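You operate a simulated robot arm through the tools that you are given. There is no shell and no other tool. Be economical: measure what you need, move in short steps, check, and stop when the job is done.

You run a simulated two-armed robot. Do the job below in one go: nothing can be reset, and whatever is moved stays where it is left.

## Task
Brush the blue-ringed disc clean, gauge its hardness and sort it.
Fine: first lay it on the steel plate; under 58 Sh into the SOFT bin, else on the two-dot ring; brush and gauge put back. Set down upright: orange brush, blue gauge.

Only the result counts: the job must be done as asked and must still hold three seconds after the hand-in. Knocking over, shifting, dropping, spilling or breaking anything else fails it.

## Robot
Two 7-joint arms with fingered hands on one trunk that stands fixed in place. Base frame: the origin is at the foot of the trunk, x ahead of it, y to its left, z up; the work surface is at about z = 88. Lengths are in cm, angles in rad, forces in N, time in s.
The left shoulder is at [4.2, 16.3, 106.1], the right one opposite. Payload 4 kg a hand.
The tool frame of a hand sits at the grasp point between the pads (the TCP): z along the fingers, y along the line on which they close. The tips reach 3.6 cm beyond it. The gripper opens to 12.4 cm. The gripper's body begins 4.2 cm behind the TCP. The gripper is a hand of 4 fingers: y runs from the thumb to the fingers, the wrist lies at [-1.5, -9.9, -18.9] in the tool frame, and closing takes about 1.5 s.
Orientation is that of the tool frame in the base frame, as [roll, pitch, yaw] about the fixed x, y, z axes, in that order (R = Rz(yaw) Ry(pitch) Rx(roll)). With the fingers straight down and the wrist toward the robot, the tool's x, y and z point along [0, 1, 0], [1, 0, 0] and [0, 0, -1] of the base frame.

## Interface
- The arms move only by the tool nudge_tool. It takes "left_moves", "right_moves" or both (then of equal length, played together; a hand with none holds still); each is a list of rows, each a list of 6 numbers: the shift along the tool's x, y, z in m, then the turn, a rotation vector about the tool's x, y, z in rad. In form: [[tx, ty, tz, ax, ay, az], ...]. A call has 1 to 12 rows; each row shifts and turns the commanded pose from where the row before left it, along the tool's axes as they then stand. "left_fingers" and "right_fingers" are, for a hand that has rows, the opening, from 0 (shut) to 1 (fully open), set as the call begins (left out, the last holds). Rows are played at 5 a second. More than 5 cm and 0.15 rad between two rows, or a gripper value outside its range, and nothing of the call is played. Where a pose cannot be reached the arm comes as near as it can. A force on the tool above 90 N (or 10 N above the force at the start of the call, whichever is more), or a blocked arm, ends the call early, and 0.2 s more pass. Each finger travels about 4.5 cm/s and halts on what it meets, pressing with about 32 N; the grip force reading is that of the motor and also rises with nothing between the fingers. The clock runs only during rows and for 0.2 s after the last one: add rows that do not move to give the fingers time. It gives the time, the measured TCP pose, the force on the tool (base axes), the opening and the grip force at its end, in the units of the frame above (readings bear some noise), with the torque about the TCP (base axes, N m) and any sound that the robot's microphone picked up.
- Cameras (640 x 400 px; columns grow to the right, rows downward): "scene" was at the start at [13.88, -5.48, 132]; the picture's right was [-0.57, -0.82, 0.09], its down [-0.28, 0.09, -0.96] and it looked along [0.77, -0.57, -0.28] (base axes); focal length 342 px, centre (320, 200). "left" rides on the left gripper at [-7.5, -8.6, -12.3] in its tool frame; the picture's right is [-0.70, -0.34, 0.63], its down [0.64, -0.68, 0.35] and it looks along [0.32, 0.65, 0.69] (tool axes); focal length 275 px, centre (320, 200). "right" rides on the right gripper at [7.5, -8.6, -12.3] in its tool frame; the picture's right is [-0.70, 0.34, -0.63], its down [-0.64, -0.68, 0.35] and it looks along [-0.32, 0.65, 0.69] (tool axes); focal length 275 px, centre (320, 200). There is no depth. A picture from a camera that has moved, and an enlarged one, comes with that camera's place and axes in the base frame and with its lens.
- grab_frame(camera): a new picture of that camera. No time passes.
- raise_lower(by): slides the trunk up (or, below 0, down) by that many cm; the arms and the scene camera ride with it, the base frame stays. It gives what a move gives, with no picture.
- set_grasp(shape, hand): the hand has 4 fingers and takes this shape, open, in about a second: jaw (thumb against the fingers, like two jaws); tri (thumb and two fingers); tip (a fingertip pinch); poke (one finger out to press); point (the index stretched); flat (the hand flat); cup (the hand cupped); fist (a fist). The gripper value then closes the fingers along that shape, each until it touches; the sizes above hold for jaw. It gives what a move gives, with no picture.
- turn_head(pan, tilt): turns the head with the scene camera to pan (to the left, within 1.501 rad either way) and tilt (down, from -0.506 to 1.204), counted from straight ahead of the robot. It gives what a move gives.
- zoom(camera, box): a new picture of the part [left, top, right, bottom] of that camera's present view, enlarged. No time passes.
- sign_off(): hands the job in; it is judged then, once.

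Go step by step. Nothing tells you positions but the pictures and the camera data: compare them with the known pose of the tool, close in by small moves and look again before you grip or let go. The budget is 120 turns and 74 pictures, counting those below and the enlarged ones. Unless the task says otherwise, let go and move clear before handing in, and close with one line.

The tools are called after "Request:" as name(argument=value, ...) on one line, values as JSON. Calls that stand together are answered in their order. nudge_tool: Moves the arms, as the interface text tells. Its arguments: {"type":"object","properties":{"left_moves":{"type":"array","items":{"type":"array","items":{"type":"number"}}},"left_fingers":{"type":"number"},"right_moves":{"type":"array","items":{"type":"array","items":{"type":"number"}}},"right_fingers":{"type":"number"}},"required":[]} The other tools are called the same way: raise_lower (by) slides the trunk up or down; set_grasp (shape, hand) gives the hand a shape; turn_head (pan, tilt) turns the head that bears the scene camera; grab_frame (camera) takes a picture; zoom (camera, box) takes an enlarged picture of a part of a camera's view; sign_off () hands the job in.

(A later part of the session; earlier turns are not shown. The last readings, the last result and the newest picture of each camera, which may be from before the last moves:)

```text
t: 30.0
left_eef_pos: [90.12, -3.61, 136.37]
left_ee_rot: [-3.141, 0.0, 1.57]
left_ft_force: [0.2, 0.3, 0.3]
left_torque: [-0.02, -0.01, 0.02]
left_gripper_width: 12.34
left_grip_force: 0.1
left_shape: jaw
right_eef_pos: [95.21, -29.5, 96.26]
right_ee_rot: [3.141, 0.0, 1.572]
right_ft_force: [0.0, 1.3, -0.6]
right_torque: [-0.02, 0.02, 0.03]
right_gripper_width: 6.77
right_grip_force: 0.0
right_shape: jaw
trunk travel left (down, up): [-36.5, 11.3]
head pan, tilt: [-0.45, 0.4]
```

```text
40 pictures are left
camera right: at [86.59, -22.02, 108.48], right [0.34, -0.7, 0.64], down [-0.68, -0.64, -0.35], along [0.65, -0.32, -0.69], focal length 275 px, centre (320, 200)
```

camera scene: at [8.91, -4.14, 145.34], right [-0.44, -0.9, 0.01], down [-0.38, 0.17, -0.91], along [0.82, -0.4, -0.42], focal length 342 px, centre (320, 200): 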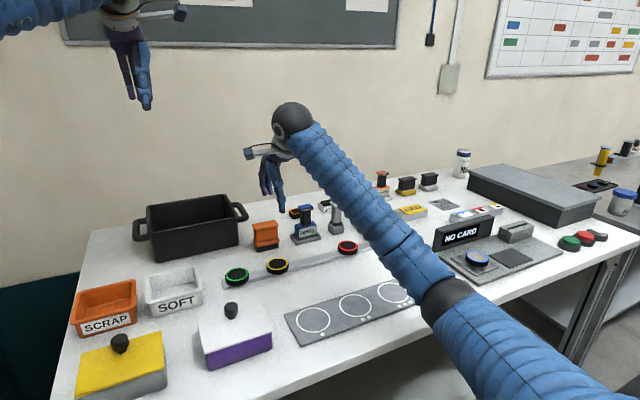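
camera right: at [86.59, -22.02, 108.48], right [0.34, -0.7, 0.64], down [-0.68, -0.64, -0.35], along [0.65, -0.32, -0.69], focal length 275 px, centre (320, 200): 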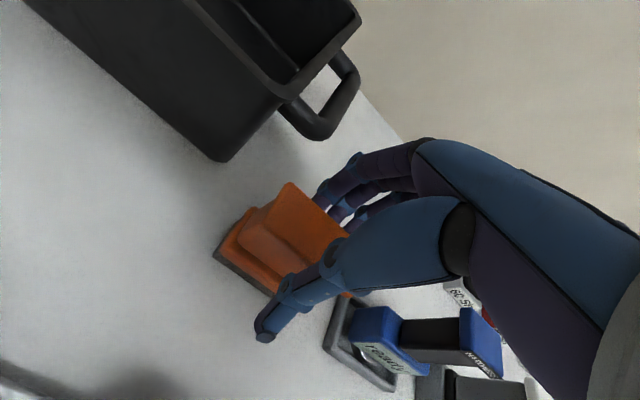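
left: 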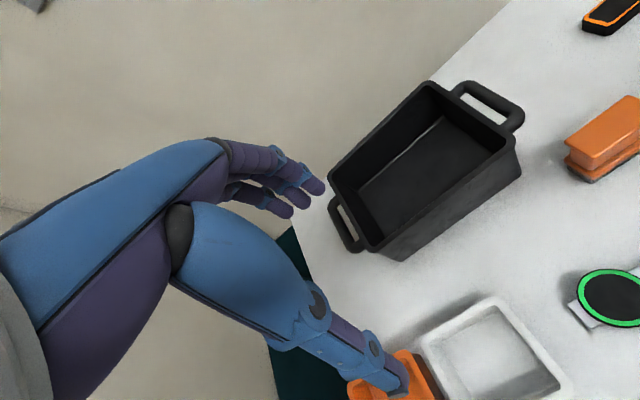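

Straddling as planned; I'll close on the brush web and lift slightly to check the hold.

Request:
nudge_tool(right_moves=[[0, 0, 0, 0, 0, 0], [0, 0, 0, 0, 0, 0], [0, 0, 0, 0, 0, 0], [0, 0, 0, 0, 0, 0], [0, 0, 0, 0, 0, 0], [0, 0, 0, 0, 0, 0], [0, 0, 0, 0, 0, 0]], right_fingers=0.05)

Request:
nudge_tool(right_moves=[[0, 0, -0.02, 0, 0, 0], [0, 0, -0.04, 0, 0, 0], [0, 0, -0.04, 0, 0, 0], [0, 0, -0.04, 0, 0, 0], [0, 0, 0, 0, 0, 0]])

Request:
grab_frame(camera="scene")

Request:
grab_frame(camera="right")

```text
t: 31.6
left_eef_pos: [90.08, -3.37, 136.4]
left_ee_rot: [3.141, 0.0, 1.571]
left_ft_force: [-0.3, 0.4, 0.4]
left_torque: [0.01, 0.0, -0.01]
left_gripper_width: 12.39
left_grip_force: 0.0
left_shape: jaw
right_eef_pos: [95.33, -29.53, 96.38]
right_ee_rot: [3.139, 0.003, 1.57]
right_ft_force: [1.3, -1.0, 5.5]
right_torque: [0.01, -0.16, -0.02]
right_gripper_width: 3.04
right_grip_force: 32.2
right_shape: jaw
trunk travel left (down, up): [-36.5, 11.3]
head pan, tilt: [-0.45, 0.4]
```

```text
t: 32.8
left_eef_pos: [90.3, -3.52, 136.27]
left_ee_rot: [-3.14, 0.001, 1.569]
left_ft_force: [-0.3, 0.5, 0.3]
left_torque: [0.03, -0.01, 0.01]
left_gripper_width: 12.38
left_grip_force: 0.1
left_shape: jaw
right_eef_pos: [95.18, -29.36, 110.22]
right_ee_rot: [3.139, 0.003, 1.568]
right_ft_force: [0.2, 0.9, -1.7]
right_torque: [-0.01, -0.01, 0.01]
right_gripper_width: 3.02
right_grip_force: 31.9
right_shape: jaw
trunk travel left (down, up): [-36.5, 11.3]
head pan, tilt: [-0.45, 0.4]
```

```text
39 pictures are left
camera scene: at [8.98, -4.18, 145.32], right [-0.43, -0.9, 0.01], down [-0.38, 0.17, -0.91], along [0.82, -0.4, -0.42], focal length 342 px, centre (320, 200)
```

scene: 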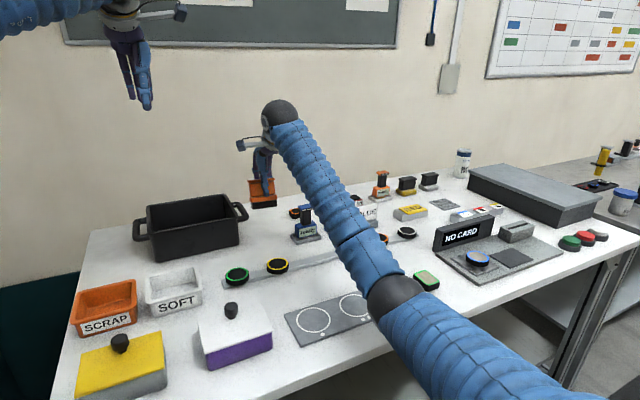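

```text
38 pictures are left
camera right: at [86.53, -21.81, 122.45], right [0.34, -0.7, 0.63], down [-0.68, -0.64, -0.34], along [0.65, -0.32, -0.69], focal length 275 px, centre (320, 200)
```

right: 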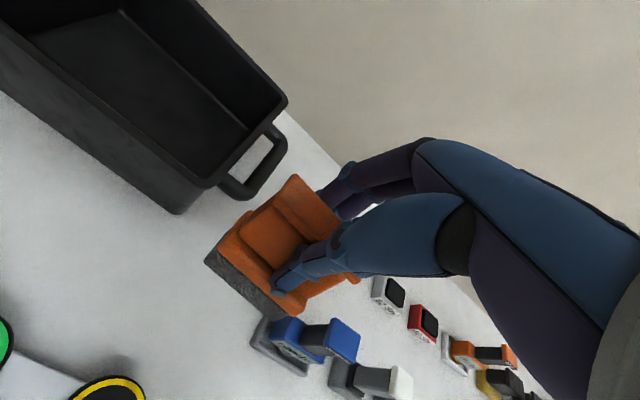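

The brush is held firmly at 3.0 cm, with its bottom about 8.4 cm below the TCP. I'll lift a bit more and carry it over the disc.

Request:
nudge_tool(right_moves=[[0, 0, -0.04, 0, 0, 0], [0, -0.04, 0, 0, 0, 0], [-0.04, -0.027, 0, 0, 0, 0], [-0.04, -0.027, 0, 0, 0, 0], [-0.04, -0.027, 0, 0, 0, 0], [-0.04, -0.027, 0, 0, 0, 0], [-0.04, -0.027, 0, 0, 0, 0], [-0.04, -0.027, 0, 0, 0, 0], [-0.04, -0.027, 0, 0, 0, 0], [-0.04, -0.027, 0, 0, 0, 0], [-0.04, -0.027, 0, 0, 0, 0], [-0.04, -0.027, 0, 0, 0, 0]])

Request:
nudge_tool(right_moves=[[-0.04, -0.01, 0, 0, 0, 0], [-0.035, -0.005, 0, 0, 0, 0.1], [-0.015, -0.005, 0, 0, 0, 0.15], [0, 0, 0, 0, 0, 0.15], [0, 0, 0, 0, 0, 0]])

Request:
turn_head(pan=-0.85, tilt=0.4)

Request:
grab_frame(camera="right")

```text
t: 35.4
left_eef_pos: [90.05, -3.54, 136.47]
left_ee_rot: [3.14, -0.002, 1.573]
left_ft_force: [-0.2, -0.2, 0.9]
left_torque: [0.0, 0.04, -0.01]
left_gripper_width: 12.37
left_grip_force: 0.0
left_shape: jaw
right_eef_pos: [64.12, -69.35, 113.85]
right_ee_rot: [3.138, 0.002, 1.573]
right_ft_force: [-0.5, 0.8, -2.1]
right_torque: [0.01, -0.01, 0.0]
right_gripper_width: 2.98
right_grip_force: 32.2
right_shape: jaw
trunk travel left (down, up): [-36.5, 11.3]
head pan, tilt: [-0.45, 0.4]
```

```text
t: 36.6
left_eef_pos: [90.18, -3.58, 136.35]
left_ee_rot: [3.141, 0.0, 1.571]
left_ft_force: [-0.2, -0.5, -0.2]
left_torque: [-0.02, -0.01, -0.01]
left_gripper_width: 12.32
left_grip_force: 0.1
left_shape: jaw
right_eef_pos: [62.03, -78.34, 114.09]
right_ee_rot: [3.14, 0.0, 1.167]
right_ft_force: [0.2, 0.8, -1.7]
right_torque: [-0.03, 0.01, -0.04]
right_gripper_width: 2.95
right_grip_force: 32.5
right_shape: jaw
trunk travel left (down, up): [-36.5, 11.3]
head pan, tilt: [-0.45, 0.4]
```

```text
t: 37.5
left_eef_pos: [90.18, -3.55, 136.33]
left_ee_rot: [3.141, 0.001, 1.571]
left_ft_force: [-0.4, 0.9, -0.3]
left_torque: [-0.02, 0.01, -0.02]
left_gripper_width: 12.35
left_grip_force: 0.1
left_shape: jaw
right_eef_pos: [62.15, -78.4, 114.16]
right_ee_rot: [3.14, 0.001, 1.169]
right_ft_force: [0.1, 0.3, -1.3]
right_torque: [-0.01, 0.01, 0.02]
right_gripper_width: 2.99
right_grip_force: 31.7
right_shape: jaw
trunk travel left (down, up): [-36.5, 11.3]
head pan, tilt: [-0.85, 0.4]
```

```text
37 pictures are left
camera right: at [57.03, -68.06, 126.36], right [0.04, -0.77, 0.63], down [-0.88, -0.33, -0.35], along [0.48, -0.54, -0.69], focal length 275 px, centre (320, 200)
```

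right: 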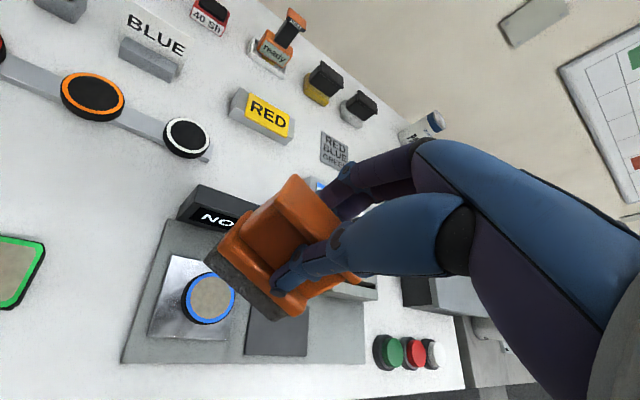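

The disc is at (61.9,−79.1). I'll align the brush and lower it close above the disc.

Request:
nudge_tool(right_moves=[[-0.0165, 0, 0.03, 0, 0, 0], [0, 0, 0.04, 0, 0, 0], [0, 0, 0.04, 0, 0, 0], [0, 0, 0, 0, 0, 0]])

Request:
nudge_tool(right_moves=[[0, 0, 0.006, 0, 0, 0], [0, 0, 0, 0, 0, 0]])

Request:
zoom(camera="scene", box=[260, 140, 420, 260])

```text
t: 38.5
left_eef_pos: [90.11, -3.51, 136.28]
left_ee_rot: [-3.141, -0.001, 1.569]
left_ft_force: [0.2, -0.2, 0.4]
left_torque: [-0.03, 0.01, 0.02]
left_gripper_width: 12.36
left_grip_force: 0.1
left_shape: jaw
right_eef_pos: [61.4, -79.92, 103.01]
right_ee_rot: [3.137, 0.001, 1.168]
right_ft_force: [-1.2, -0.2, -1.0]
right_torque: [-0.02, 0.06, 0.0]
right_gripper_width: 2.95
right_grip_force: 32.3
right_shape: jaw
trunk travel left (down, up): [-36.5, 11.3]
head pan, tilt: [-0.85, 0.4]
```

```text
t: 39.0
left_eef_pos: [90.14, -3.48, 136.37]
left_ee_rot: [-3.141, -0.001, 1.571]
left_ft_force: [0.8, 0.5, 0.0]
left_torque: [-0.01, 0.0, 0.01]
left_gripper_width: 12.35
left_grip_force: 0.1
left_shape: jaw
right_eef_pos: [61.42, -80.1, 102.5]
right_ee_rot: [3.139, 0.002, 1.17]
right_ft_force: [0.3, -0.7, -0.5]
right_torque: [0.03, -0.02, 0.01]
right_gripper_width: 2.98
right_grip_force: 31.3
right_shape: jaw
trunk travel left (down, up): [-36.5, 11.3]
head pan, tilt: [-0.85, 0.4]
```

```text
3.33 times, centred on (340, 200) of scene
camera zoom: at [6.67, -7.08, 145.41], right [-0.75, -0.66, 0.02], down [-0.29, 0.29, -0.91], along [0.6, -0.69, -0.41], focal length 1141 px, centre (253, 200)
```

zoom: 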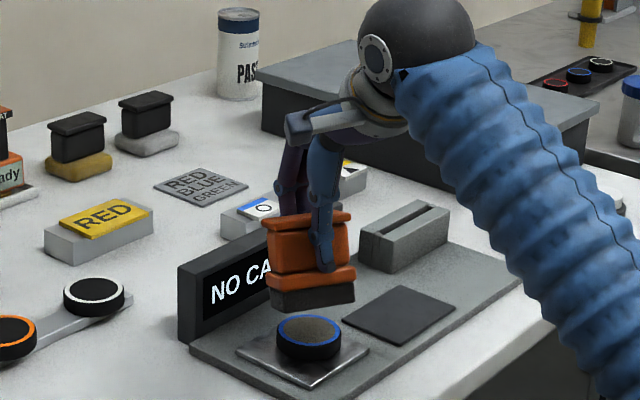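

Still about 1–2 cm above the disc; I'll feel down in small steps.

Request:
nudge_tool(right_moves=[[0, 0, 0.005, 0, 0, 0], [0, 0, 0.005, 0, 0, 0], [0, 0, 0, 0, 0, 0]])

Request:
nudge_tool(right_moves=[[0, 0, 0.004, 0, 0, 0], [0, 0, 0, 0, 0, 0]])

Request:
nudge_tool(right_moves=[[0, 0, 0.003, 0, 0, 0], [0, 0, 0, 0, 0, 0]])

```text
t: 39.9
left_eef_pos: [90.09, -3.49, 136.28]
left_ee_rot: [3.141, 0.002, 1.572]
left_ft_force: [0.1, 0.7, -0.6]
left_torque: [0.02, 0.01, 0.03]
left_gripper_width: 12.38
left_grip_force: 0.0
left_shape: jaw
right_eef_pos: [61.39, -79.87, 101.47]
right_ee_rot: [3.141, 0.002, 1.169]
right_ft_force: [-0.2, 1.2, -1.7]
right_torque: [-0.02, -0.01, 0.05]
right_gripper_width: 2.96
right_grip_force: 32.0
right_shape: jaw
trunk travel left (down, up): [-36.5, 11.3]
head pan, tilt: [-0.85, 0.4]
```

```text
t: 40.5
left_eef_pos: [90.12, -3.66, 136.37]
left_ee_rot: [-3.141, 0.0, 1.57]
left_ft_force: [-0.2, -0.5, 0.7]
left_torque: [0.01, -0.01, 0.01]
left_gripper_width: 12.37
left_grip_force: 0.0
left_shape: jaw
right_eef_pos: [61.33, -80.04, 101.25]
right_ee_rot: [3.139, 0.002, 1.171]
right_ft_force: [-1.0, 1.1, -1.7]
right_torque: [0.02, 0.01, 0.02]
right_gripper_width: 2.95
right_grip_force: 31.8
right_shape: jaw
trunk travel left (down, up): [-36.5, 11.3]
head pan, tilt: [-0.85, 0.4]
```

```text
t: 41.0
left_eef_pos: [90.14, -3.55, 136.36]
left_ee_rot: [-3.141, 0.003, 1.57]
left_ft_force: [-0.3, -0.3, 0.7]
left_torque: [0.02, 0.0, 0.02]
left_gripper_width: 12.39
left_grip_force: 0.0
left_shape: jaw
right_eef_pos: [61.45, -79.88, 100.88]
right_ee_rot: [3.14, 0.0, 1.169]
right_ft_force: [-0.3, -0.1, -1.2]
right_torque: [0.03, 0.0, -0.01]
right_gripper_width: 2.97
right_grip_force: 31.9
right_shape: jaw
trunk travel left (down, up): [-36.5, 11.3]
head pan, tilt: [-0.85, 0.4]
```

Request:
nudge_tool(right_moves=[[0, 0, 0.003, 0, 0, 0], [0, 0, 0, 0, 0, 0]])

Request:
nudge_tool(right_moves=[[0, 0, 0.002, 0, 0, 0], [0, 0, 0, 0, 0, 0]])

Request:
nudge_tool(right_moves=[[0, 0, 0.002, 0, 0, 0], [0, 0, 0, 0, 0, 0]])

```text
t: 41.6
left_eef_pos: [90.17, -3.55, 136.36]
left_ee_rot: [3.142, 0.0, 1.572]
left_ft_force: [0.0, -0.1, 0.3]
left_torque: [-0.02, 0.0, 0.0]
left_gripper_width: 12.37
left_grip_force: 0.0
left_shape: jaw
right_eef_pos: [61.37, -79.88, 100.45]
right_ee_rot: [3.14, -0.001, 1.171]
right_ft_force: [0.2, -0.3, -2.0]
right_torque: [0.0, 0.02, -0.01]
right_gripper_width: 2.96
right_grip_force: 32.3
right_shape: jaw
trunk travel left (down, up): [-36.5, 11.3]
head pan, tilt: [-0.85, 0.4]
```

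```text
t: 42.2
left_eef_pos: [90.03, -3.63, 136.31]
left_ee_rot: [3.141, 0.001, 1.569]
left_ft_force: [0.5, 0.6, 0.2]
left_torque: [0.01, 0.0, 0.01]
left_gripper_width: 12.37
left_grip_force: 0.1
left_shape: jaw
right_eef_pos: [61.26, -79.71, 100.29]
right_ee_rot: [3.14, 0.002, 1.169]
right_ft_force: [0.3, -0.2, -2.3]
right_torque: [-0.06, -0.03, 0.01]
right_gripper_width: 2.93
right_grip_force: 31.8
right_shape: jaw
trunk travel left (down, up): [-36.5, 11.3]
head pan, tilt: [-0.85, 0.4]
```

```text
t: 42.9
left_eef_pos: [90.21, -3.52, 136.26]
left_ee_rot: [-3.141, -0.001, 1.57]
left_ft_force: [0.7, 0.2, 0.2]
left_torque: [-0.02, -0.01, 0.05]
left_gripper_width: 12.39
left_grip_force: 0.0
left_shape: jaw
right_eef_pos: [61.37, -79.82, 100.19]
right_ee_rot: [3.139, 0.003, 1.17]
right_ft_force: [-0.3, 0.4, -1.3]
right_torque: [-0.04, 0.0, -0.02]
right_gripper_width: 2.99
right_grip_force: 32.2
right_shape: jaw
trunk travel left (down, up): [-36.5, 11.3]
head pan, tilt: [-0.85, 0.4]
```

No contact yet at z 100.2, so I'll continue in 2–3 mm steps.

Request:
nudge_tool(right_moves=[[0, 0, 0.003, 0, 0, 0], [0, 0, 0, 0, 0, 0]])

Request:
nudge_tool(right_moves=[[0, 0, 0.002, 0, 0, 0], [0, 0, 0, 0, 0, 0]])

Request:
nudge_tool(right_moves=[[0, 0, 0.002, 0, 0, 0], [0, 0, 0, 0, 0, 0]])

Request:
zoom(camera="scene", box=[290, 180, 390, 260])

```text
t: 43.5
left_eef_pos: [90.15, -3.45, 136.36]
left_ee_rot: [3.142, -0.001, 1.57]
left_ft_force: [0.0, 0.2, 0.2]
left_torque: [0.01, 0.0, 0.01]
left_gripper_width: 12.38
left_grip_force: 0.0
left_shape: jaw
right_eef_pos: [61.53, -79.84, 99.83]
right_ee_rot: [3.14, 0.002, 1.169]
right_ft_force: [0.1, 0.1, -1.6]
right_torque: [-0.02, 0.0, 0.02]
right_gripper_width: 2.98
right_grip_force: 32.6
right_shape: jaw
trunk travel left (down, up): [-36.5, 11.3]
head pan, tilt: [-0.85, 0.4]
```

```text
t: 44.0
left_eef_pos: [90.12, -3.53, 136.32]
left_ee_rot: [-3.14, 0.0, 1.57]
left_ft_force: [0.0, 0.1, 0.3]
left_torque: [-0.03, 0.03, -0.02]
left_gripper_width: 12.38
left_grip_force: 0.1
left_shape: jaw
right_eef_pos: [61.43, -79.82, 99.61]
right_ee_rot: [3.139, 0.002, 1.17]
right_ft_force: [0.4, -0.4, -1.7]
right_torque: [-0.01, 0.03, -0.02]
right_gripper_width: 2.97
right_grip_force: 31.7
right_shape: jaw
trunk travel left (down, up): [-36.5, 11.3]
head pan, tilt: [-0.85, 0.4]
```

```text
t: 44.6
left_eef_pos: [90.3, -3.53, 136.31]
left_ee_rot: [3.142, -0.001, 1.572]
left_ft_force: [-0.1, 0.4, 0.1]
left_torque: [0.0, 0.0, -0.01]
left_gripper_width: 12.39
left_grip_force: 0.0
left_shape: jaw
right_eef_pos: [61.45, -79.83, 99.47]
right_ee_rot: [-3.141, 0.004, 1.169]
right_ft_force: [-0.4, -1.1, -2.1]
right_torque: [0.02, 0.02, 0.0]
right_gripper_width: 2.96
right_grip_force: 32.4
right_shape: jaw
trunk travel left (down, up): [-36.5, 11.3]
head pan, tilt: [-0.85, 0.4]
```

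```text
5.00 times, centred on (340, 220) of scene
camera zoom: at [6.68, -7.09, 145.41], right [-0.75, -0.66, 0.02], down [-0.29, 0.29, -0.91], along [0.6, -0.69, -0.41], focal length 1712 px, centre (220, 100)
```

zoom: 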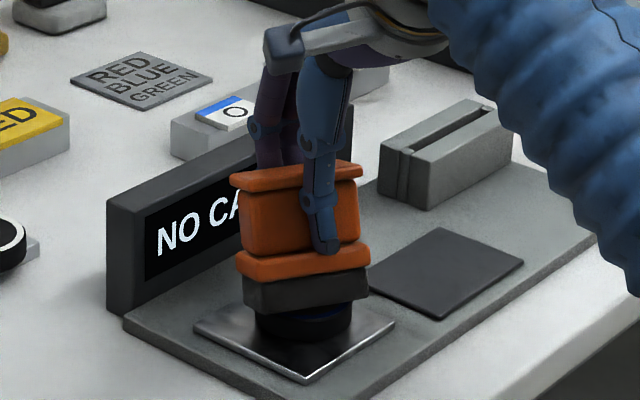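

The brush bottom is at or nearly on the disc. A few more millimetres down.

Request:
nudge_tool(right_moves=[[0, 0, 0.002, 0, 0, 0], [0, 0, 0, 0, 0, 0]])

Request:
nudge_tool(right_moves=[[0, 0, 0.002, 0, 0, 0], [0, 0, 0, 0, 0, 0]])

```text
t: 45.2
left_eef_pos: [90.2, -3.57, 136.25]
left_ee_rot: [-3.139, -0.001, 1.57]
left_ft_force: [-0.2, -0.2, 0.2]
left_torque: [-0.02, 0.02, 0.02]
left_gripper_width: 12.37
left_grip_force: 0.0
left_shape: jaw
right_eef_pos: [61.4, -79.84, 99.31]
right_ee_rot: [3.14, 0.002, 1.169]
right_ft_force: [0.1, -0.4, -1.3]
right_torque: [0.01, 0.05, 0.01]
right_gripper_width: 2.96
right_grip_force: 32.4
right_shape: jaw
trunk travel left (down, up): [-36.5, 11.3]
head pan, tilt: [-0.85, 0.4]
```

```text
t: 45.9
left_eef_pos: [90.15, -3.48, 136.29]
left_ee_rot: [3.14, 0.0, 1.571]
left_ft_force: [0.6, 0.0, 1.0]
left_torque: [-0.01, -0.01, 0.02]
left_gripper_width: 12.36
left_grip_force: 0.1
left_shape: jaw
right_eef_pos: [61.39, -79.85, 99.11]
right_ee_rot: [3.14, 0.002, 1.169]
right_ft_force: [-0.7, -1.6, 4.2]
right_torque: [0.04, -0.08, -0.05]
right_gripper_width: 2.98
right_grip_force: 31.5
right_shape: jaw
trunk travel left (down, up): [-36.5, 11.3]
head pan, tilt: [-0.85, 0.4]
```

Contact of about 6 N at z 99.1. I'll make short strokes back and forth across the disc.

Request:
nudge_tool(right_moves=[[0, 0.008, 0, 0, 0, 0], [0, 0.008, 0, 0, 0, 0], [0, -0.008, 0, 0, 0, 0], [0, -0.008, 0, 0, 0, 0], [0, -0.008, 0, 0, 0, 0], [0, -0.008, 0, 0, 0, 0], [0, 0.008, 0, 0, 0, 0], [0, 0.008, 0, 0, 0, 0]])

Request:
zoom(camera="scene", box=[290, 180, 390, 260])

```text
t: 47.6
left_eef_pos: [89.73, -3.22, 136.59]
left_ee_rot: [3.141, 0.002, 1.572]
left_ft_force: [0.6, 0.2, 0.1]
left_torque: [-0.01, 0.03, 0.01]
left_gripper_width: 12.39
left_grip_force: 0.1
left_shape: jaw
right_eef_pos: [61.1, -79.62, 99.49]
right_ee_rot: [3.136, 0.002, 1.171]
right_ft_force: [-4.6, 2.6, 37.1]
right_torque: [0.09, 0.04, 0.08]
right_gripper_width: 2.87
right_grip_force: 32.0
right_shape: jaw
trunk travel left (down, up): [-36.5, 11.3]
head pan, tilt: [-0.85, 0.4]
```

```text
5.00 times, centred on (340, 220) of scene
camera zoom: at [6.36, -6.72, 145.46], right [-0.75, -0.66, 0.02], down [-0.28, 0.29, -0.91], along [0.6, -0.69, -0.41], focal length 1712 px, centre (220, 100)
```

zoom: 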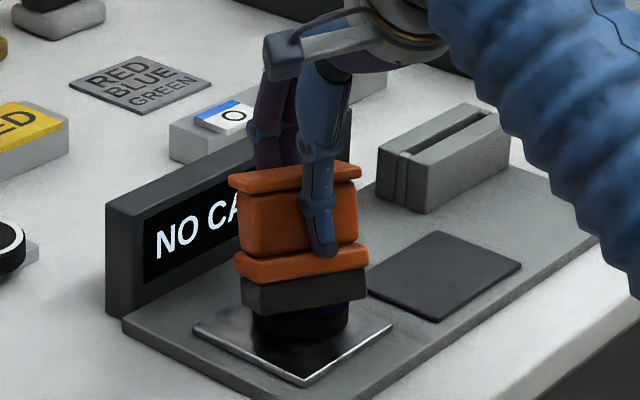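

The normal force rose to 37 N after the strokes. I'll lift the brush and look at the disc.

Request:
nudge_tool(right_moves=[[0, 0, -0.01, 0, 0, 0], [0, 0, -0.03, 0, 0, 0], [0, 0, -0.04, 0, 0, 0], [-0.0, -0.04, -0.03, 0, 0, 0], [0, -0.03, 0, 0, 0, 0], [0, 0, 0, 0, 0, 0]])

Request:
zoom(camera="scene", box=[270, 150, 390, 260])

Request:
grab_frame(camera="right")

```text
t: 49.0
left_eef_pos: [90.21, -3.49, 136.29]
left_ee_rot: [3.141, 0.001, 1.571]
left_ft_force: [-0.8, -1.0, 0.1]
left_torque: [0.0, 0.0, 0.0]
left_gripper_width: 12.38
left_grip_force: 0.0
left_shape: jaw
right_eef_pos: [55.02, -76.92, 110.1]
right_ee_rot: [-3.141, 0.001, 1.169]
right_ft_force: [0.4, 0.8, -2.5]
right_torque: [0.01, 0.03, -0.01]
right_gripper_width: 2.84
right_grip_force: 32.3
right_shape: jaw
trunk travel left (down, up): [-36.5, 11.3]
head pan, tilt: [-0.85, 0.4]
```

```text
3.64 times, centred on (330, 205) of scene
camera zoom: at [6.72, -7.13, 145.4], right [-0.75, -0.66, 0.02], down [-0.29, 0.29, -0.91], along [0.6, -0.69, -0.41], focal length 1245 px, centre (284, 182)
```

zoom: 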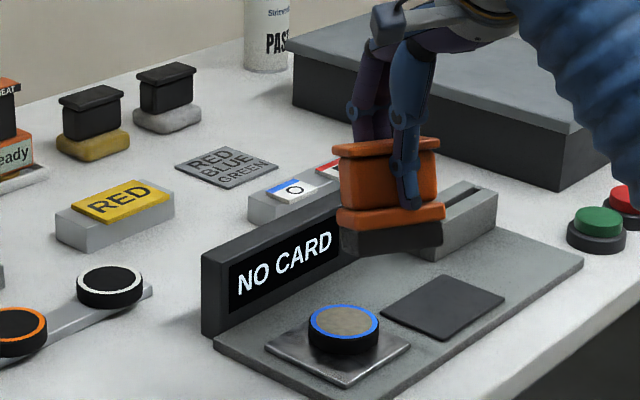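

```text
32 pictures are left
camera right: at [49.97, -66.68, 122.34], right [0.04, -0.77, 0.63], down [-0.88, -0.33, -0.35], along [0.48, -0.54, -0.69], focal length 275 px, centre (320, 200)
```

right: 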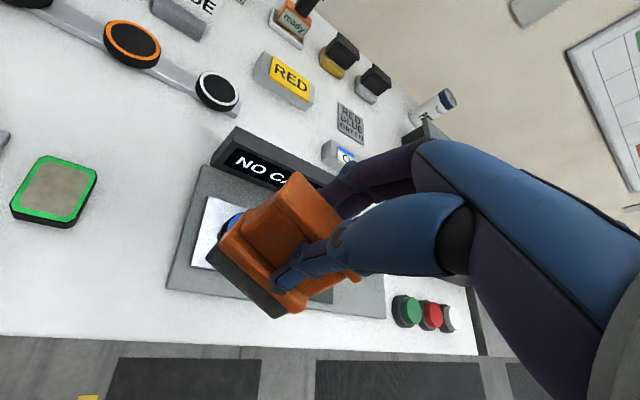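

The disc stayed put but its face still looks tan, so it is not clean yet. I'll check how the brush sits in the hand before more strokes.

Request:
zoom(camera="scene", box=[325, 180, 395, 230])

Request:
zoom(camera="scene", box=[300, 215, 370, 260])

```text
8.00 times, centred on (360, 205) of scene
camera zoom: at [6.72, -7.13, 145.4], right [-0.75, -0.66, 0.02], down [-0.29, 0.29, -0.91], along [0.6, -0.69, -0.41], focal length 2739 px, centre (0, 160)
```

zoom: 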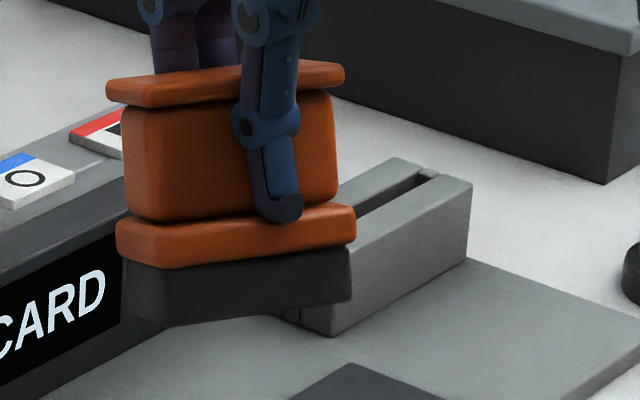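

```text
8.89 times, centred on (335, 238) of scene
camera zoom: at [6.72, -7.13, 145.4], right [-0.75, -0.66, 0.02], down [-0.29, 0.29, -0.91], along [0.6, -0.69, -0.41], focal length 3044 px, centre (187, -133)
```

zoom: 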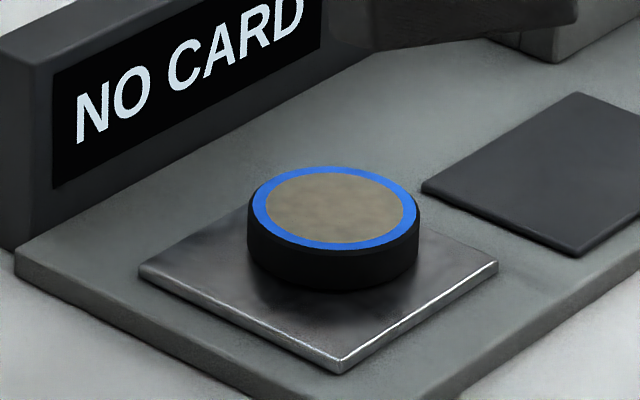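

The disc is flat and centred and the brush is still upright in the hand. I'll return and re-find light contact.

Request:
nudge_tool(right_moves=[[0, 0.035, 0, 0, 0, 0], [0, 0.035, 0, 0, 0, 0], [0, 0, 0.04, 0, 0, 0], [0, 0, 0.04, 0, 0, 0], [0, 0, 0.016, 0, 0, 0], [0, 0, 0, 0, 0, 0]])

Request:
nudge_tool(right_moves=[[0, 0, 0.003, 0, 0, 0], [0, 0, 0, 0, 0, 0]])

Request:
nudge_tool(right_moves=[[0, 0, 0.002, 0, 0, 0], [0, 0, 0, 0, 0, 0]])

```text
t: 50.5
left_eef_pos: [90.16, -3.5, 136.37]
left_ee_rot: [3.141, -0.001, 1.571]
left_ft_force: [-0.5, 0.1, -0.3]
left_torque: [-0.02, -0.02, 0.0]
left_gripper_width: 12.36
left_grip_force: 0.2
left_shape: jaw
right_eef_pos: [61.37, -79.67, 100.43]
right_ee_rot: [3.14, 0.002, 1.168]
right_ft_force: [0.5, -0.1, -1.2]
right_torque: [-0.01, 0.03, 0.01]
right_gripper_width: 2.81
right_grip_force: 31.7
right_shape: jaw
trunk travel left (down, up): [-36.5, 11.3]
head pan, tilt: [-0.85, 0.4]
```

```text
t: 51.0
left_eef_pos: [90.14, -3.46, 136.29]
left_ee_rot: [3.141, 0.0, 1.57]
left_ft_force: [-0.6, 0.0, 0.5]
left_torque: [-0.01, -0.01, -0.01]
left_gripper_width: 12.36
left_grip_force: 0.0
left_shape: jaw
right_eef_pos: [61.57, -79.89, 100.2]
right_ee_rot: [3.141, 0.002, 1.169]
right_ft_force: [0.4, 0.1, -2.4]
right_torque: [-0.01, 0.03, -0.01]
right_gripper_width: 2.83
right_grip_force: 32.0
right_shape: jaw
trunk travel left (down, up): [-36.5, 11.3]
head pan, tilt: [-0.85, 0.4]
```

```text
t: 51.6
left_eef_pos: [90.08, -3.48, 136.22]
left_ee_rot: [-3.141, 0.0, 1.571]
left_ft_force: [-0.1, 0.8, 0.5]
left_torque: [-0.01, -0.02, 0.01]
left_gripper_width: 12.36
left_grip_force: 0.1
left_shape: jaw
right_eef_pos: [61.49, -79.82, 99.94]
right_ee_rot: [3.141, 0.001, 1.169]
right_ft_force: [0.3, -0.4, -1.5]
right_torque: [0.02, 0.04, -0.03]
right_gripper_width: 2.86
right_grip_force: 32.1
right_shape: jaw
trunk travel left (down, up): [-36.5, 11.3]
head pan, tilt: [-0.85, 0.4]
```

Request:
nudge_tool(right_moves=[[0, 0, 0.002, 0, 0, 0], [0, 0, 0, 0, 0, 0]])

Request:
nudge_tool(right_moves=[[0, 0, 0.002, 0, 0, 0], [0, 0, 0, 0, 0, 0]])

Request:
nudge_tool(right_moves=[[0, 0, 0.001, 0, 0, 0], [0, 0, 0, 0, 0, 0]])

```text
t: 52.2
left_eef_pos: [90.1, -3.47, 136.32]
left_ee_rot: [-3.141, 0.0, 1.571]
left_ft_force: [0.4, 0.2, -0.2]
left_torque: [0.0, 0.01, 0.03]
left_gripper_width: 12.37
left_grip_force: 0.0
left_shape: jaw
right_eef_pos: [61.41, -79.78, 99.83]
right_ee_rot: [-3.141, -0.002, 1.17]
right_ft_force: [0.2, 1.1, -2.0]
right_torque: [-0.01, 0.0, 0.02]
right_gripper_width: 2.82
right_grip_force: 32.3
right_shape: jaw
trunk travel left (down, up): [-36.5, 11.3]
head pan, tilt: [-0.85, 0.4]
```

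```text
t: 52.9
left_eef_pos: [90.1, -3.54, 136.32]
left_ee_rot: [3.14, 0.0, 1.57]
left_ft_force: [0.7, -0.7, -0.2]
left_torque: [0.01, 0.0, -0.01]
left_gripper_width: 12.37
left_grip_force: 0.0
left_shape: jaw
right_eef_pos: [61.44, -79.9, 99.49]
right_ee_rot: [3.141, 0.003, 1.17]
right_ft_force: [0.2, 0.8, 2.7]
right_torque: [-0.04, -0.01, -0.02]
right_gripper_width: 2.8
right_grip_force: 31.4
right_shape: jaw
trunk travel left (down, up): [-36.5, 11.3]
head pan, tilt: [-0.85, 0.4]
```

```text
t: 53.5
left_eef_pos: [90.14, -3.51, 136.38]
left_ee_rot: [3.141, 0.0, 1.57]
left_ft_force: [-0.5, -0.8, -0.1]
left_torque: [-0.04, -0.02, 0.03]
left_gripper_width: 12.37
left_grip_force: 0.1
left_shape: jaw
right_eef_pos: [61.43, -79.71, 99.67]
right_ee_rot: [3.137, 0.003, 1.17]
right_ft_force: [1.0, 0.9, 7.0]
right_torque: [-0.01, -0.07, 0.0]
right_gripper_width: 2.81
right_grip_force: 32.3
right_shape: jaw
trunk travel left (down, up): [-36.5, 11.3]
head pan, tilt: [-0.85, 0.4]
```

Contact is now at z≈99.55 with about 9 N. I'll stroke with monitoring.

Request:
nudge_tool(right_moves=[[0, 0.007, 0, 0, 0, 0], [0, 0.007, 0, 0, 0, 0], [0, 0.006, 0, 0, 0, 0]])

Request:
nudge_tool(right_moves=[[0, -0.007, 0, 0, 0, 0], [0, -0.007, 0, 0, 0, 0], [0, -0.006, 0, 0, 0, 0]])

Request:
nudge_tool(right_moves=[[0, -0.007, 0, 0, 0, 0], [0, -0.007, 0, 0, 0, 0], [0, -0.006, 0, 0, 0, 0]])

Request:
zoom(camera="scene", box=[300, 180, 370, 260])

```text
t: 54.2
left_eef_pos: [90.05, -3.53, 136.37]
left_ee_rot: [3.141, 0.0, 1.569]
left_ft_force: [0.0, -0.1, -0.8]
left_torque: [-0.02, -0.02, -0.03]
left_gripper_width: 12.36
left_grip_force: 0.1
left_shape: jaw
right_eef_pos: [63.14, -80.64, 99.65]
right_ee_rot: [3.139, 0.001, 1.169]
right_ft_force: [-1.9, -0.3, 8.4]
right_torque: [0.03, 0.13, -0.02]
right_gripper_width: 2.75
right_grip_force: 32.1
right_shape: jaw
trunk travel left (down, up): [-36.5, 11.3]
head pan, tilt: [-0.85, 0.4]
```

```text
t: 55.0
left_eef_pos: [90.12, -3.39, 136.4]
left_ee_rot: [-3.141, 0.001, 1.573]
left_ft_force: [-0.7, 0.1, -0.1]
left_torque: [-0.01, 0.01, 0.0]
left_gripper_width: 12.38
left_grip_force: 0.0
left_shape: jaw
right_eef_pos: [61.42, -79.76, 99.57]
right_ee_rot: [3.138, 0.001, 1.17]
right_ft_force: [9.1, -1.2, 12.8]
right_torque: [-0.35, -0.71, 0.14]
right_gripper_width: 2.9
right_grip_force: 32.4
right_shape: jaw
trunk travel left (down, up): [-36.5, 11.3]
head pan, tilt: [-0.85, 0.4]
```

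```text
t: 55.9
left_eef_pos: [89.94, -3.4, 136.38]
left_ee_rot: [-3.141, 0.001, 1.572]
left_ft_force: [0.3, 0.9, -0.3]
left_torque: [0.0, -0.03, 0.03]
left_gripper_width: 12.38
left_grip_force: 0.0
left_shape: jaw
right_eef_pos: [59.52, -79.04, 99.5]
right_ee_rot: [3.14, 0.002, 1.17]
right_ft_force: [-0.3, 0.3, 3.7]
right_torque: [0.01, -0.02, -0.04]
right_gripper_width: 2.88
right_grip_force: 31.9
right_shape: jaw
trunk travel left (down, up): [-36.5, 11.3]
head pan, tilt: [-0.85, 0.4]
```

```text
5.00 times, centred on (335, 220) of scene
camera zoom: at [6.58, -7.02, 145.41], right [-0.75, -0.66, 0.02], down [-0.29, 0.29, -0.91], along [0.6, -0.69, -0.41], focal length 1712 px, centre (245, 100)
```

zoom: 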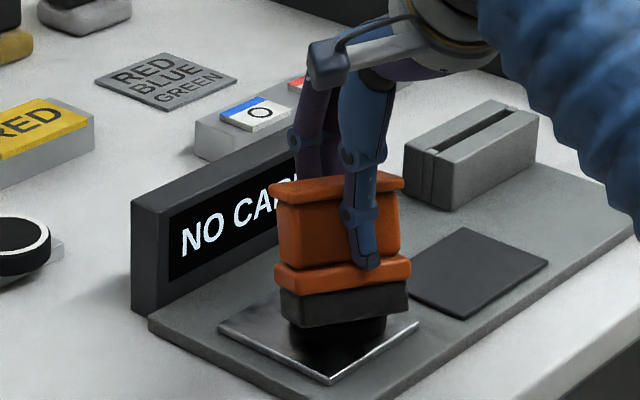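

The strokes keep roughly 4–13 N. I'll do another forward stroke back to centre, then lift and check.

Request:
nudge_tool(right_moves=[[0, 0.007, 0, 0, 0, 0], [0, 0.007, 0, 0, 0, 0], [0, 0.006, 0, 0, 0, 0]])

Request:
nudge_tool(right_moves=[[0, 0, -0.02, 0, 0, 0], [0, 0, -0.04, 0, 0, 0], [0, -0.04, -0.03, 0, 0, 0], [0, -0.03, 0, 0, 0, 0], [0, 0, 0, 0, 0, 0]])

Request:
zoom(camera="scene", box=[300, 180, 390, 260])

```text
t: 56.6
left_eef_pos: [90.09, -3.51, 136.37]
left_ee_rot: [3.141, 0.0, 1.572]
left_ft_force: [-0.2, 0.3, -0.3]
left_torque: [0.0, 0.0, -0.01]
left_gripper_width: 12.35
left_grip_force: 0.2
left_shape: jaw
right_eef_pos: [61.27, -79.87, 99.55]
right_ee_rot: [3.137, 0.001, 1.169]
right_ft_force: [-1.8, 1.0, 11.7]
right_torque: [0.06, 0.15, 0.05]
right_gripper_width: 2.73
right_grip_force: 32.0
right_shape: jaw
trunk travel left (down, up): [-36.5, 11.3]
head pan, tilt: [-0.85, 0.4]
```

```text
t: 57.9
left_eef_pos: [90.18, -3.6, 136.26]
left_ee_rot: [3.142, 0.001, 1.571]
left_ft_force: [0.5, -0.5, 0.6]
left_torque: [0.02, 0.0, 0.01]
left_gripper_width: 12.37
left_grip_force: 0.0
left_shape: jaw
right_eef_pos: [54.72, -77.12, 108.67]
right_ee_rot: [-3.14, 0.001, 1.169]
right_ft_force: [1.1, 0.3, -1.9]
right_torque: [0.0, 0.04, 0.03]
right_gripper_width: 2.72
right_grip_force: 32.6
right_shape: jaw
trunk travel left (down, up): [-36.5, 11.3]
head pan, tilt: [-0.85, 0.4]
```

```text
5.00 times, centred on (345, 220) of scene
camera zoom: at [6.7, -7.11, 145.41], right [-0.75, -0.66, 0.02], down [-0.29, 0.29, -0.91], along [0.6, -0.69, -0.41], focal length 1712 px, centre (195, 100)
```

zoom: 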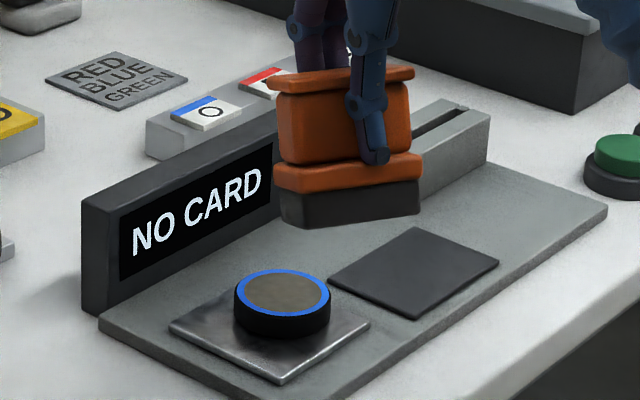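

The face is visibly darker, so the brushing works but needs more. I'll go back for a longer series of strokes.

Request:
nudge_tool(right_moves=[[0, 0.035, 0, 0, 0, 0], [0, 0.035, 0, 0, 0, 0], [0, 0, 0.04, 0, 0, 0], [0, 0, 0.04, 0, 0, 0], [0, 0, 0.007, 0, 0, 0], [0, 0, 0, 0, 0, 0]])

Request:
nudge_tool(right_moves=[[0, 0, 0.002, 0, 0, 0], [0, 0, 0, 0, 0, 0]])

```text
t: 59.2
left_eef_pos: [90.17, -3.57, 136.31]
left_ee_rot: [-3.141, -0.001, 1.571]
left_ft_force: [-0.3, 0.0, 0.4]
left_torque: [0.04, -0.01, 0.02]
left_gripper_width: 12.37
left_grip_force: 0.0
left_shape: jaw
right_eef_pos: [61.35, -79.96, 99.73]
right_ee_rot: [3.139, 0.001, 1.17]
right_ft_force: [-0.3, -0.4, -2.3]
right_torque: [0.05, 0.02, -0.02]
right_gripper_width: 2.71
right_grip_force: 32.1
right_shape: jaw
trunk travel left (down, up): [-36.5, 11.3]
head pan, tilt: [-0.85, 0.4]
```

```text
t: 59.9
left_eef_pos: [90.15, -3.51, 136.39]
left_ee_rot: [-3.141, -0.001, 1.572]
left_ft_force: [0.1, -0.1, 0.8]
left_torque: [0.0, -0.01, 0.02]
left_gripper_width: 12.38
left_grip_force: 0.0
left_shape: jaw
right_eef_pos: [61.32, -79.86, 99.62]
right_ee_rot: [3.14, 0.001, 1.17]
right_ft_force: [-0.7, 0.0, 0.3]
right_torque: [-0.01, 0.0, 0.02]
right_gripper_width: 2.73
right_grip_force: 32.2
right_shape: jaw
trunk travel left (down, up): [-36.5, 11.3]
head pan, tilt: [-0.85, 0.4]
```

Request:
nudge_tool(right_moves=[[0, 0.008, 0.001, 0, 0, 0], [0, 0.008, 0, 0, 0, 0], [0, -0.008, 0, 0, 0, 0], [0, -0.008, 0, 0, 0, 0], [0, -0.008, 0, 0, 0, 0], [0, -0.008, 0, 0, 0, 0], [0, 0.008, 0, 0, 0, 0], [0, 0.008, 0, 0, 0, 0], [0, 0, 0, 0, 0, 0]])

Request:
nudge_tool(right_moves=[[0.008, 0, 0, 0, 0, 0], [0.008, 0, 0, 0, 0, 0], [-0.008, 0, 0, 0, 0, 0], [-0.008, 0, 0, 0, 0, 0], [-0.008, 0, 0, 0, 0, 0], [-0.008, 0, 0, 0, 0, 0], [0.008, 0, 0, 0, 0, 0], [0.008, 0, 0, 0, 0, 0], [0, 0, 0, 0, 0, 0]])

Request:
nudge_tool(right_moves=[[0, 0, -0.02, 0, 0, 0], [0, 0, -0.04, 0, 0, 0], [0, -0.04, -0.03, 0, 0, 0], [0, -0.03, 0, 0, 0, 0], [0, 0, 0, 0, 0, 0]])

Request:
zoom(camera="scene", box=[300, 180, 390, 260])

```text
t: 61.9
left_eef_pos: [89.99, -3.48, 136.47]
left_ee_rot: [3.141, 0.0, 1.568]
left_ft_force: [-0.4, 0.2, -0.6]
left_torque: [0.02, -0.02, -0.01]
left_gripper_width: 12.35
left_grip_force: 0.1
left_shape: jaw
right_eef_pos: [61.38, -79.76, 99.6]
right_ee_rot: [3.138, 0.001, 1.168]
right_ft_force: [-5.1, 2.4, 14.4]
right_torque: [0.2, 0.36, 0.02]
right_gripper_width: 2.72
right_grip_force: 32.0
right_shape: jaw
trunk travel left (down, up): [-36.5, 11.3]
head pan, tilt: [-0.85, 0.4]
```

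```text
t: 63.9
left_eef_pos: [90.09, -3.39, 136.42]
left_ee_rot: [3.141, -0.001, 1.571]
left_ft_force: [0.1, 0.7, -0.3]
left_torque: [-0.02, 0.01, 0.0]
left_gripper_width: 12.36
left_grip_force: 0.1
left_shape: jaw
right_eef_pos: [61.24, -79.83, 99.52]
right_ee_rot: [3.139, 0.001, 1.171]
right_ft_force: [-1.4, -2.3, 8.9]
right_torque: [-0.17, -0.02, -0.03]
right_gripper_width: 2.81
right_grip_force: 32.4
right_shape: jaw
trunk travel left (down, up): [-36.5, 11.3]
head pan, tilt: [-0.85, 0.4]
```

```text
t: 65.0
left_eef_pos: [90.15, -3.59, 136.39]
left_ee_rot: [-3.141, 0.0, 1.572]
left_ft_force: [0.2, 0.4, 0.7]
left_torque: [-0.03, 0.0, 0.0]
left_gripper_width: 12.35
left_grip_force: 0.0
left_shape: jaw
right_eef_pos: [55.11, -77.31, 108.48]
right_ee_rot: [-3.141, 0.001, 1.17]
right_ft_force: [-0.2, 1.3, -1.8]
right_torque: [-0.01, 0.01, 0.0]
right_gripper_width: 2.83
right_grip_force: 32.0
right_shape: jaw
trunk travel left (down, up): [-36.5, 11.3]
head pan, tilt: [-0.85, 0.4]
```

```text
5.00 times, centred on (345, 220) of scene
camera zoom: at [6.7, -7.1, 145.41], right [-0.75, -0.66, 0.02], down [-0.29, 0.29, -0.91], along [0.6, -0.69, -0.41], focal length 1712 px, centre (195, 100)
```

zoom: 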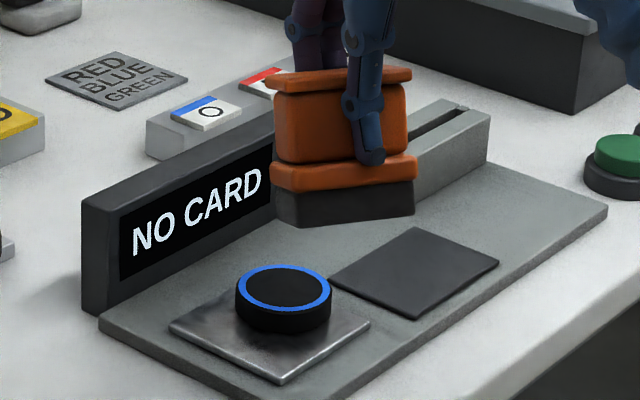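

The disc is now black and clean. I'll carry the brush back to its place at (95.3,−28.5).

Request:
nudge_tool(right_moves=[[0, 0, -0.02, 0, 0, -0.134], [0, 0, -0.02, 0, 0, -0.134], [0, 0, -0.02, 0, 0, -0.134], [0.037, 0.031, 0, 0, 0, 0], [0.037, 0.031, 0, 0, 0, 0], [0.037, 0.031, 0, 0, 0, 0], [0.037, 0.031, 0, 0, 0, 0], [0.037, 0.031, 0, 0, 0, 0], [0.037, 0.031, 0, 0, 0, 0], [0.037, 0.031, 0, 0, 0, 0], [0.037, 0.031, 0, 0, 0, 0], [0.037, 0.031, 0, 0, 0, 0]])

Request:
nudge_tool(right_moves=[[0.037, 0.031, 0, 0, 0, 0], [0.037, 0.031, 0, 0, 0, 0], [0.037, 0.031, 0, 0, 0, 0], [0.034, 0.029, 0, 0, 0, 0], [0, 0, 0, 0, 0, 0]])

Request:
turn_head(pan=-0.45, tilt=0.4)

Request:
grab_frame(camera="right")

```text
t: 67.7
left_eef_pos: [90.36, -3.46, 136.2]
left_ee_rot: [-3.14, 0.001, 1.572]
left_ft_force: [0.4, 0.5, 0.3]
left_torque: [-0.02, -0.03, 0.03]
left_gripper_width: 12.37
left_grip_force: 0.0
left_shape: jaw
right_eef_pos: [82.94, -43.75, 114.39]
right_ee_rot: [-3.141, 0.002, 1.571]
right_ft_force: [-0.2, -0.7, -1.8]
right_torque: [0.01, 0.0, 0.0]
right_gripper_width: 2.84
right_grip_force: 31.8
right_shape: jaw
trunk travel left (down, up): [-36.5, 11.3]
head pan, tilt: [-0.85, 0.4]
```

```text
t: 68.8
left_eef_pos: [90.22, -3.68, 136.36]
left_ee_rot: [-3.141, -0.001, 1.57]
left_ft_force: [-0.1, 1.0, 0.3]
left_torque: [0.03, 0.01, -0.02]
left_gripper_width: 12.37
left_grip_force: 0.1
left_shape: jaw
right_eef_pos: [95.21, -29.78, 114.44]
right_ee_rot: [3.14, 0.0, 1.572]
right_ft_force: [-0.5, -1.0, -2.2]
right_torque: [0.02, -0.02, 0.01]
right_gripper_width: 2.8
right_grip_force: 32.0
right_shape: jaw
trunk travel left (down, up): [-36.5, 11.3]
head pan, tilt: [-0.85, 0.4]
```

```text
t: 69.7
left_eef_pos: [90.04, -3.44, 136.29]
left_ee_rot: [-3.141, -0.001, 1.571]
left_ft_force: [-0.5, 0.6, 0.0]
left_torque: [0.0, 0.01, 0.01]
left_gripper_width: 12.37
left_grip_force: 0.1
left_shape: jaw
right_eef_pos: [95.13, -29.69, 114.4]
right_ee_rot: [3.141, 0.001, 1.572]
right_ft_force: [-0.5, -0.4, -2.4]
right_torque: [-0.03, -0.04, 0.04]
right_gripper_width: 2.79
right_grip_force: 32.6
right_shape: jaw
trunk travel left (down, up): [-36.5, 11.3]
head pan, tilt: [-0.45, 0.4]
```

```text
26 pictures are left
camera right: at [86.47, -22.16, 126.63], right [0.34, -0.69, 0.63], down [-0.68, -0.65, -0.35], along [0.65, -0.32, -0.69], focal length 275 px, centre (320, 200)
```

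right: 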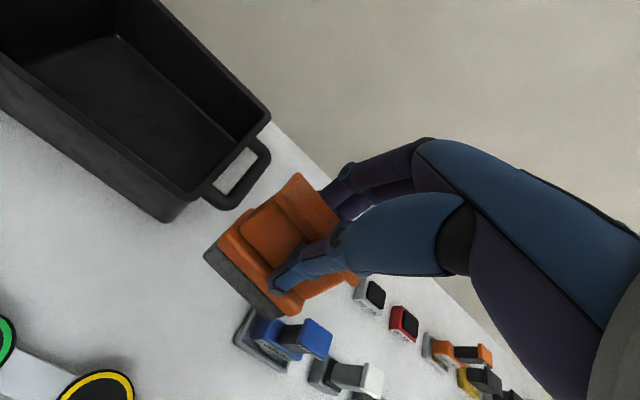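

The brush sits almost unchanged in the hand. I'll descend over its original spot.

Request:
nudge_tool(right_moves=[[0.003, 0.001, 0.04, 0, 0, 0], [0, 0, 0.04, 0, 0, 0], [0, 0, 0.04, 0, 0, 0], [0, 0, 0.04, 0, 0, 0], [0, 0, 0, 0, 0, 0]])

Request:
zoom(camera="scene", box=[210, 170, 330, 270])

Request:
nudge_tool(right_moves=[[0, 0, 0.006, 0, 0, 0], [0, 0, 0, 0, 0, 0]])

Request:
nudge_tool(right_moves=[[0, 0, 0.004, 0, 0, 0], [0, 0, 0, 0, 0, 0]])

Request:
nudge_tool(right_moves=[[0, 0, 0.003, 0, 0, 0], [0, 0, 0, 0, 0, 0]])

```text
t: 70.9
left_eef_pos: [90.01, -3.54, 136.31]
left_ee_rot: [3.141, -0.001, 1.572]
left_ft_force: [0.9, 0.0, -0.1]
left_torque: [0.0, 0.01, 0.01]
left_gripper_width: 12.34
left_grip_force: 0.0
left_shape: jaw
right_eef_pos: [95.07, -29.08, 98.36]
right_ee_rot: [3.139, 0.002, 1.572]
right_ft_force: [-0.4, 1.1, -1.7]
right_torque: [-0.01, -0.01, 0.0]
right_gripper_width: 2.81
right_grip_force: 32.5
right_shape: jaw
trunk travel left (down, up): [-36.5, 11.3]
head pan, tilt: [-0.45, 0.4]
```

```text
4.00 times, centred on (270, 220) of scene
camera zoom: at [8.86, -4.11, 145.35], right [-0.43, -0.9, 0.01], down [-0.38, 0.17, -0.91], along [0.82, -0.4, -0.42], focal length 1370 px, centre (520, 120)
```

zoom: 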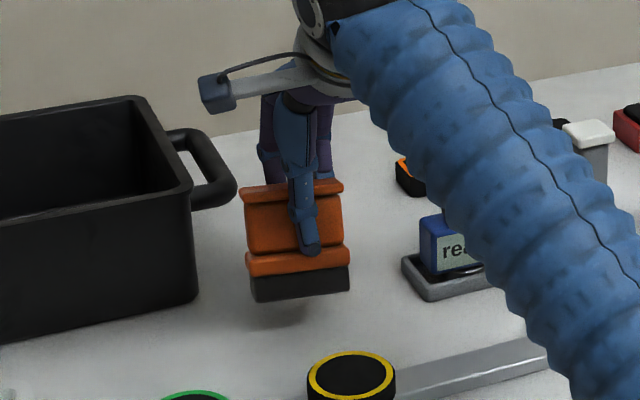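

```text
t: 71.5
left_eef_pos: [90.29, -3.5, 136.28]
left_ee_rot: [3.14, -0.003, 1.572]
left_ft_force: [0.8, 0.1, -0.3]
left_torque: [-0.03, 0.01, -0.01]
left_gripper_width: 12.38
left_grip_force: 0.0
left_shape: jaw
right_eef_pos: [95.17, -29.16, 97.82]
right_ee_rot: [3.141, 0.0, 1.571]
right_ft_force: [0.0, 0.1, -1.5]
right_torque: [-0.02, -0.01, 0.0]
right_gripper_width: 2.78
right_grip_force: 31.7
right_shape: jaw
trunk travel left (down, up): [-36.5, 11.3]
head pan, tilt: [-0.45, 0.4]
```

```text
t: 72.1
left_eef_pos: [90.11, -3.5, 136.28]
left_ee_rot: [3.141, 0.0, 1.57]
left_ft_force: [-0.1, 0.3, -0.8]
left_torque: [0.01, 0.02, 0.01]
left_gripper_width: 12.35
left_grip_force: 0.0
left_shape: jaw
right_eef_pos: [95.08, -29.01, 97.32]
right_ee_rot: [3.141, 0.003, 1.572]
right_ft_force: [-0.3, 0.2, -1.6]
right_torque: [-0.02, 0.02, 0.01]
right_gripper_width: 2.82
right_grip_force: 32.0
right_shape: jaw
trunk travel left (down, up): [-36.5, 11.3]
head pan, tilt: [-0.45, 0.4]
```

```text
t: 72.7
left_eef_pos: [90.19, -3.42, 136.35]
left_ee_rot: [3.141, -0.001, 1.571]
left_ft_force: [0.2, 0.4, 0.0]
left_torque: [0.0, 0.01, -0.01]
left_gripper_width: 12.39
left_grip_force: 0.0
left_shape: jaw
right_eef_pos: [95.09, -29.06, 97.12]
right_ee_rot: [-3.141, 0.002, 1.573]
right_ft_force: [0.6, -0.2, -1.5]
right_torque: [-0.01, 0.03, 0.0]
right_gripper_width: 2.82
right_grip_force: 32.0
right_shape: jaw
trunk travel left (down, up): [-36.5, 11.3]
head pan, tilt: [-0.45, 0.4]
```

Request:
nudge_tool(right_moves=[[-0.0035, 0.001, 0.003, 0, 0, 0], [0, 0, 0, 0, 0, 0]])

Request:
nudge_tool(right_moves=[[0, 0, 0.002, 0, 0, 0], [0, 0, 0, 0, 0, 0]])

Request:
nudge_tool(right_moves=[[0, 0, 0.002, 0, 0, 0], [0, 0, 0, 0, 0, 0]])

```text
t: 73.3
left_eef_pos: [90.29, -3.54, 136.41]
left_ee_rot: [3.141, -0.001, 1.57]
left_ft_force: [-0.2, -0.8, 0.3]
left_torque: [0.03, 0.02, -0.01]
left_gripper_width: 12.37
left_grip_force: 0.0
left_shape: jaw
right_eef_pos: [95.11, -29.32, 96.84]
right_ee_rot: [-3.14, 0.003, 1.573]
right_ft_force: [0.0, 0.9, -1.5]
right_torque: [-0.03, 0.01, 0.0]
right_gripper_width: 2.79
right_grip_force: 32.3
right_shape: jaw
trunk travel left (down, up): [-36.5, 11.3]
head pan, tilt: [-0.45, 0.4]
```

```text
t: 73.9
left_eef_pos: [90.12, -3.46, 136.29]
left_ee_rot: [-3.14, 0.0, 1.57]
left_ft_force: [0.6, 0.0, 0.4]
left_torque: [0.03, -0.01, 0.02]
left_gripper_width: 12.36
left_grip_force: 0.2
left_shape: jaw
right_eef_pos: [95.17, -29.44, 96.73]
right_ee_rot: [-3.141, 0.001, 1.573]
right_ft_force: [0.3, -0.6, -1.5]
right_torque: [-0.02, -0.03, -0.03]
right_gripper_width: 2.8
right_grip_force: 31.9
right_shape: jaw
trunk travel left (down, up): [-36.5, 11.3]
head pan, tilt: [-0.45, 0.4]
```

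```text
t: 74.5
left_eef_pos: [90.12, -3.57, 136.46]
left_ee_rot: [3.14, -0.001, 1.57]
left_ft_force: [1.6, 1.2, -0.5]
left_torque: [0.0, 0.01, -0.01]
left_gripper_width: 12.36
left_grip_force: 0.0
left_shape: jaw
right_eef_pos: [95.2, -29.33, 96.44]
right_ee_rot: [3.142, 0.002, 1.572]
right_ft_force: [0.2, -0.7, -1.4]
right_torque: [-0.05, 0.0, 0.0]
right_gripper_width: 2.83
right_grip_force: 32.2
right_shape: jaw
trunk travel left (down, up): [-36.5, 11.3]
head pan, tilt: [-0.45, 0.4]
```

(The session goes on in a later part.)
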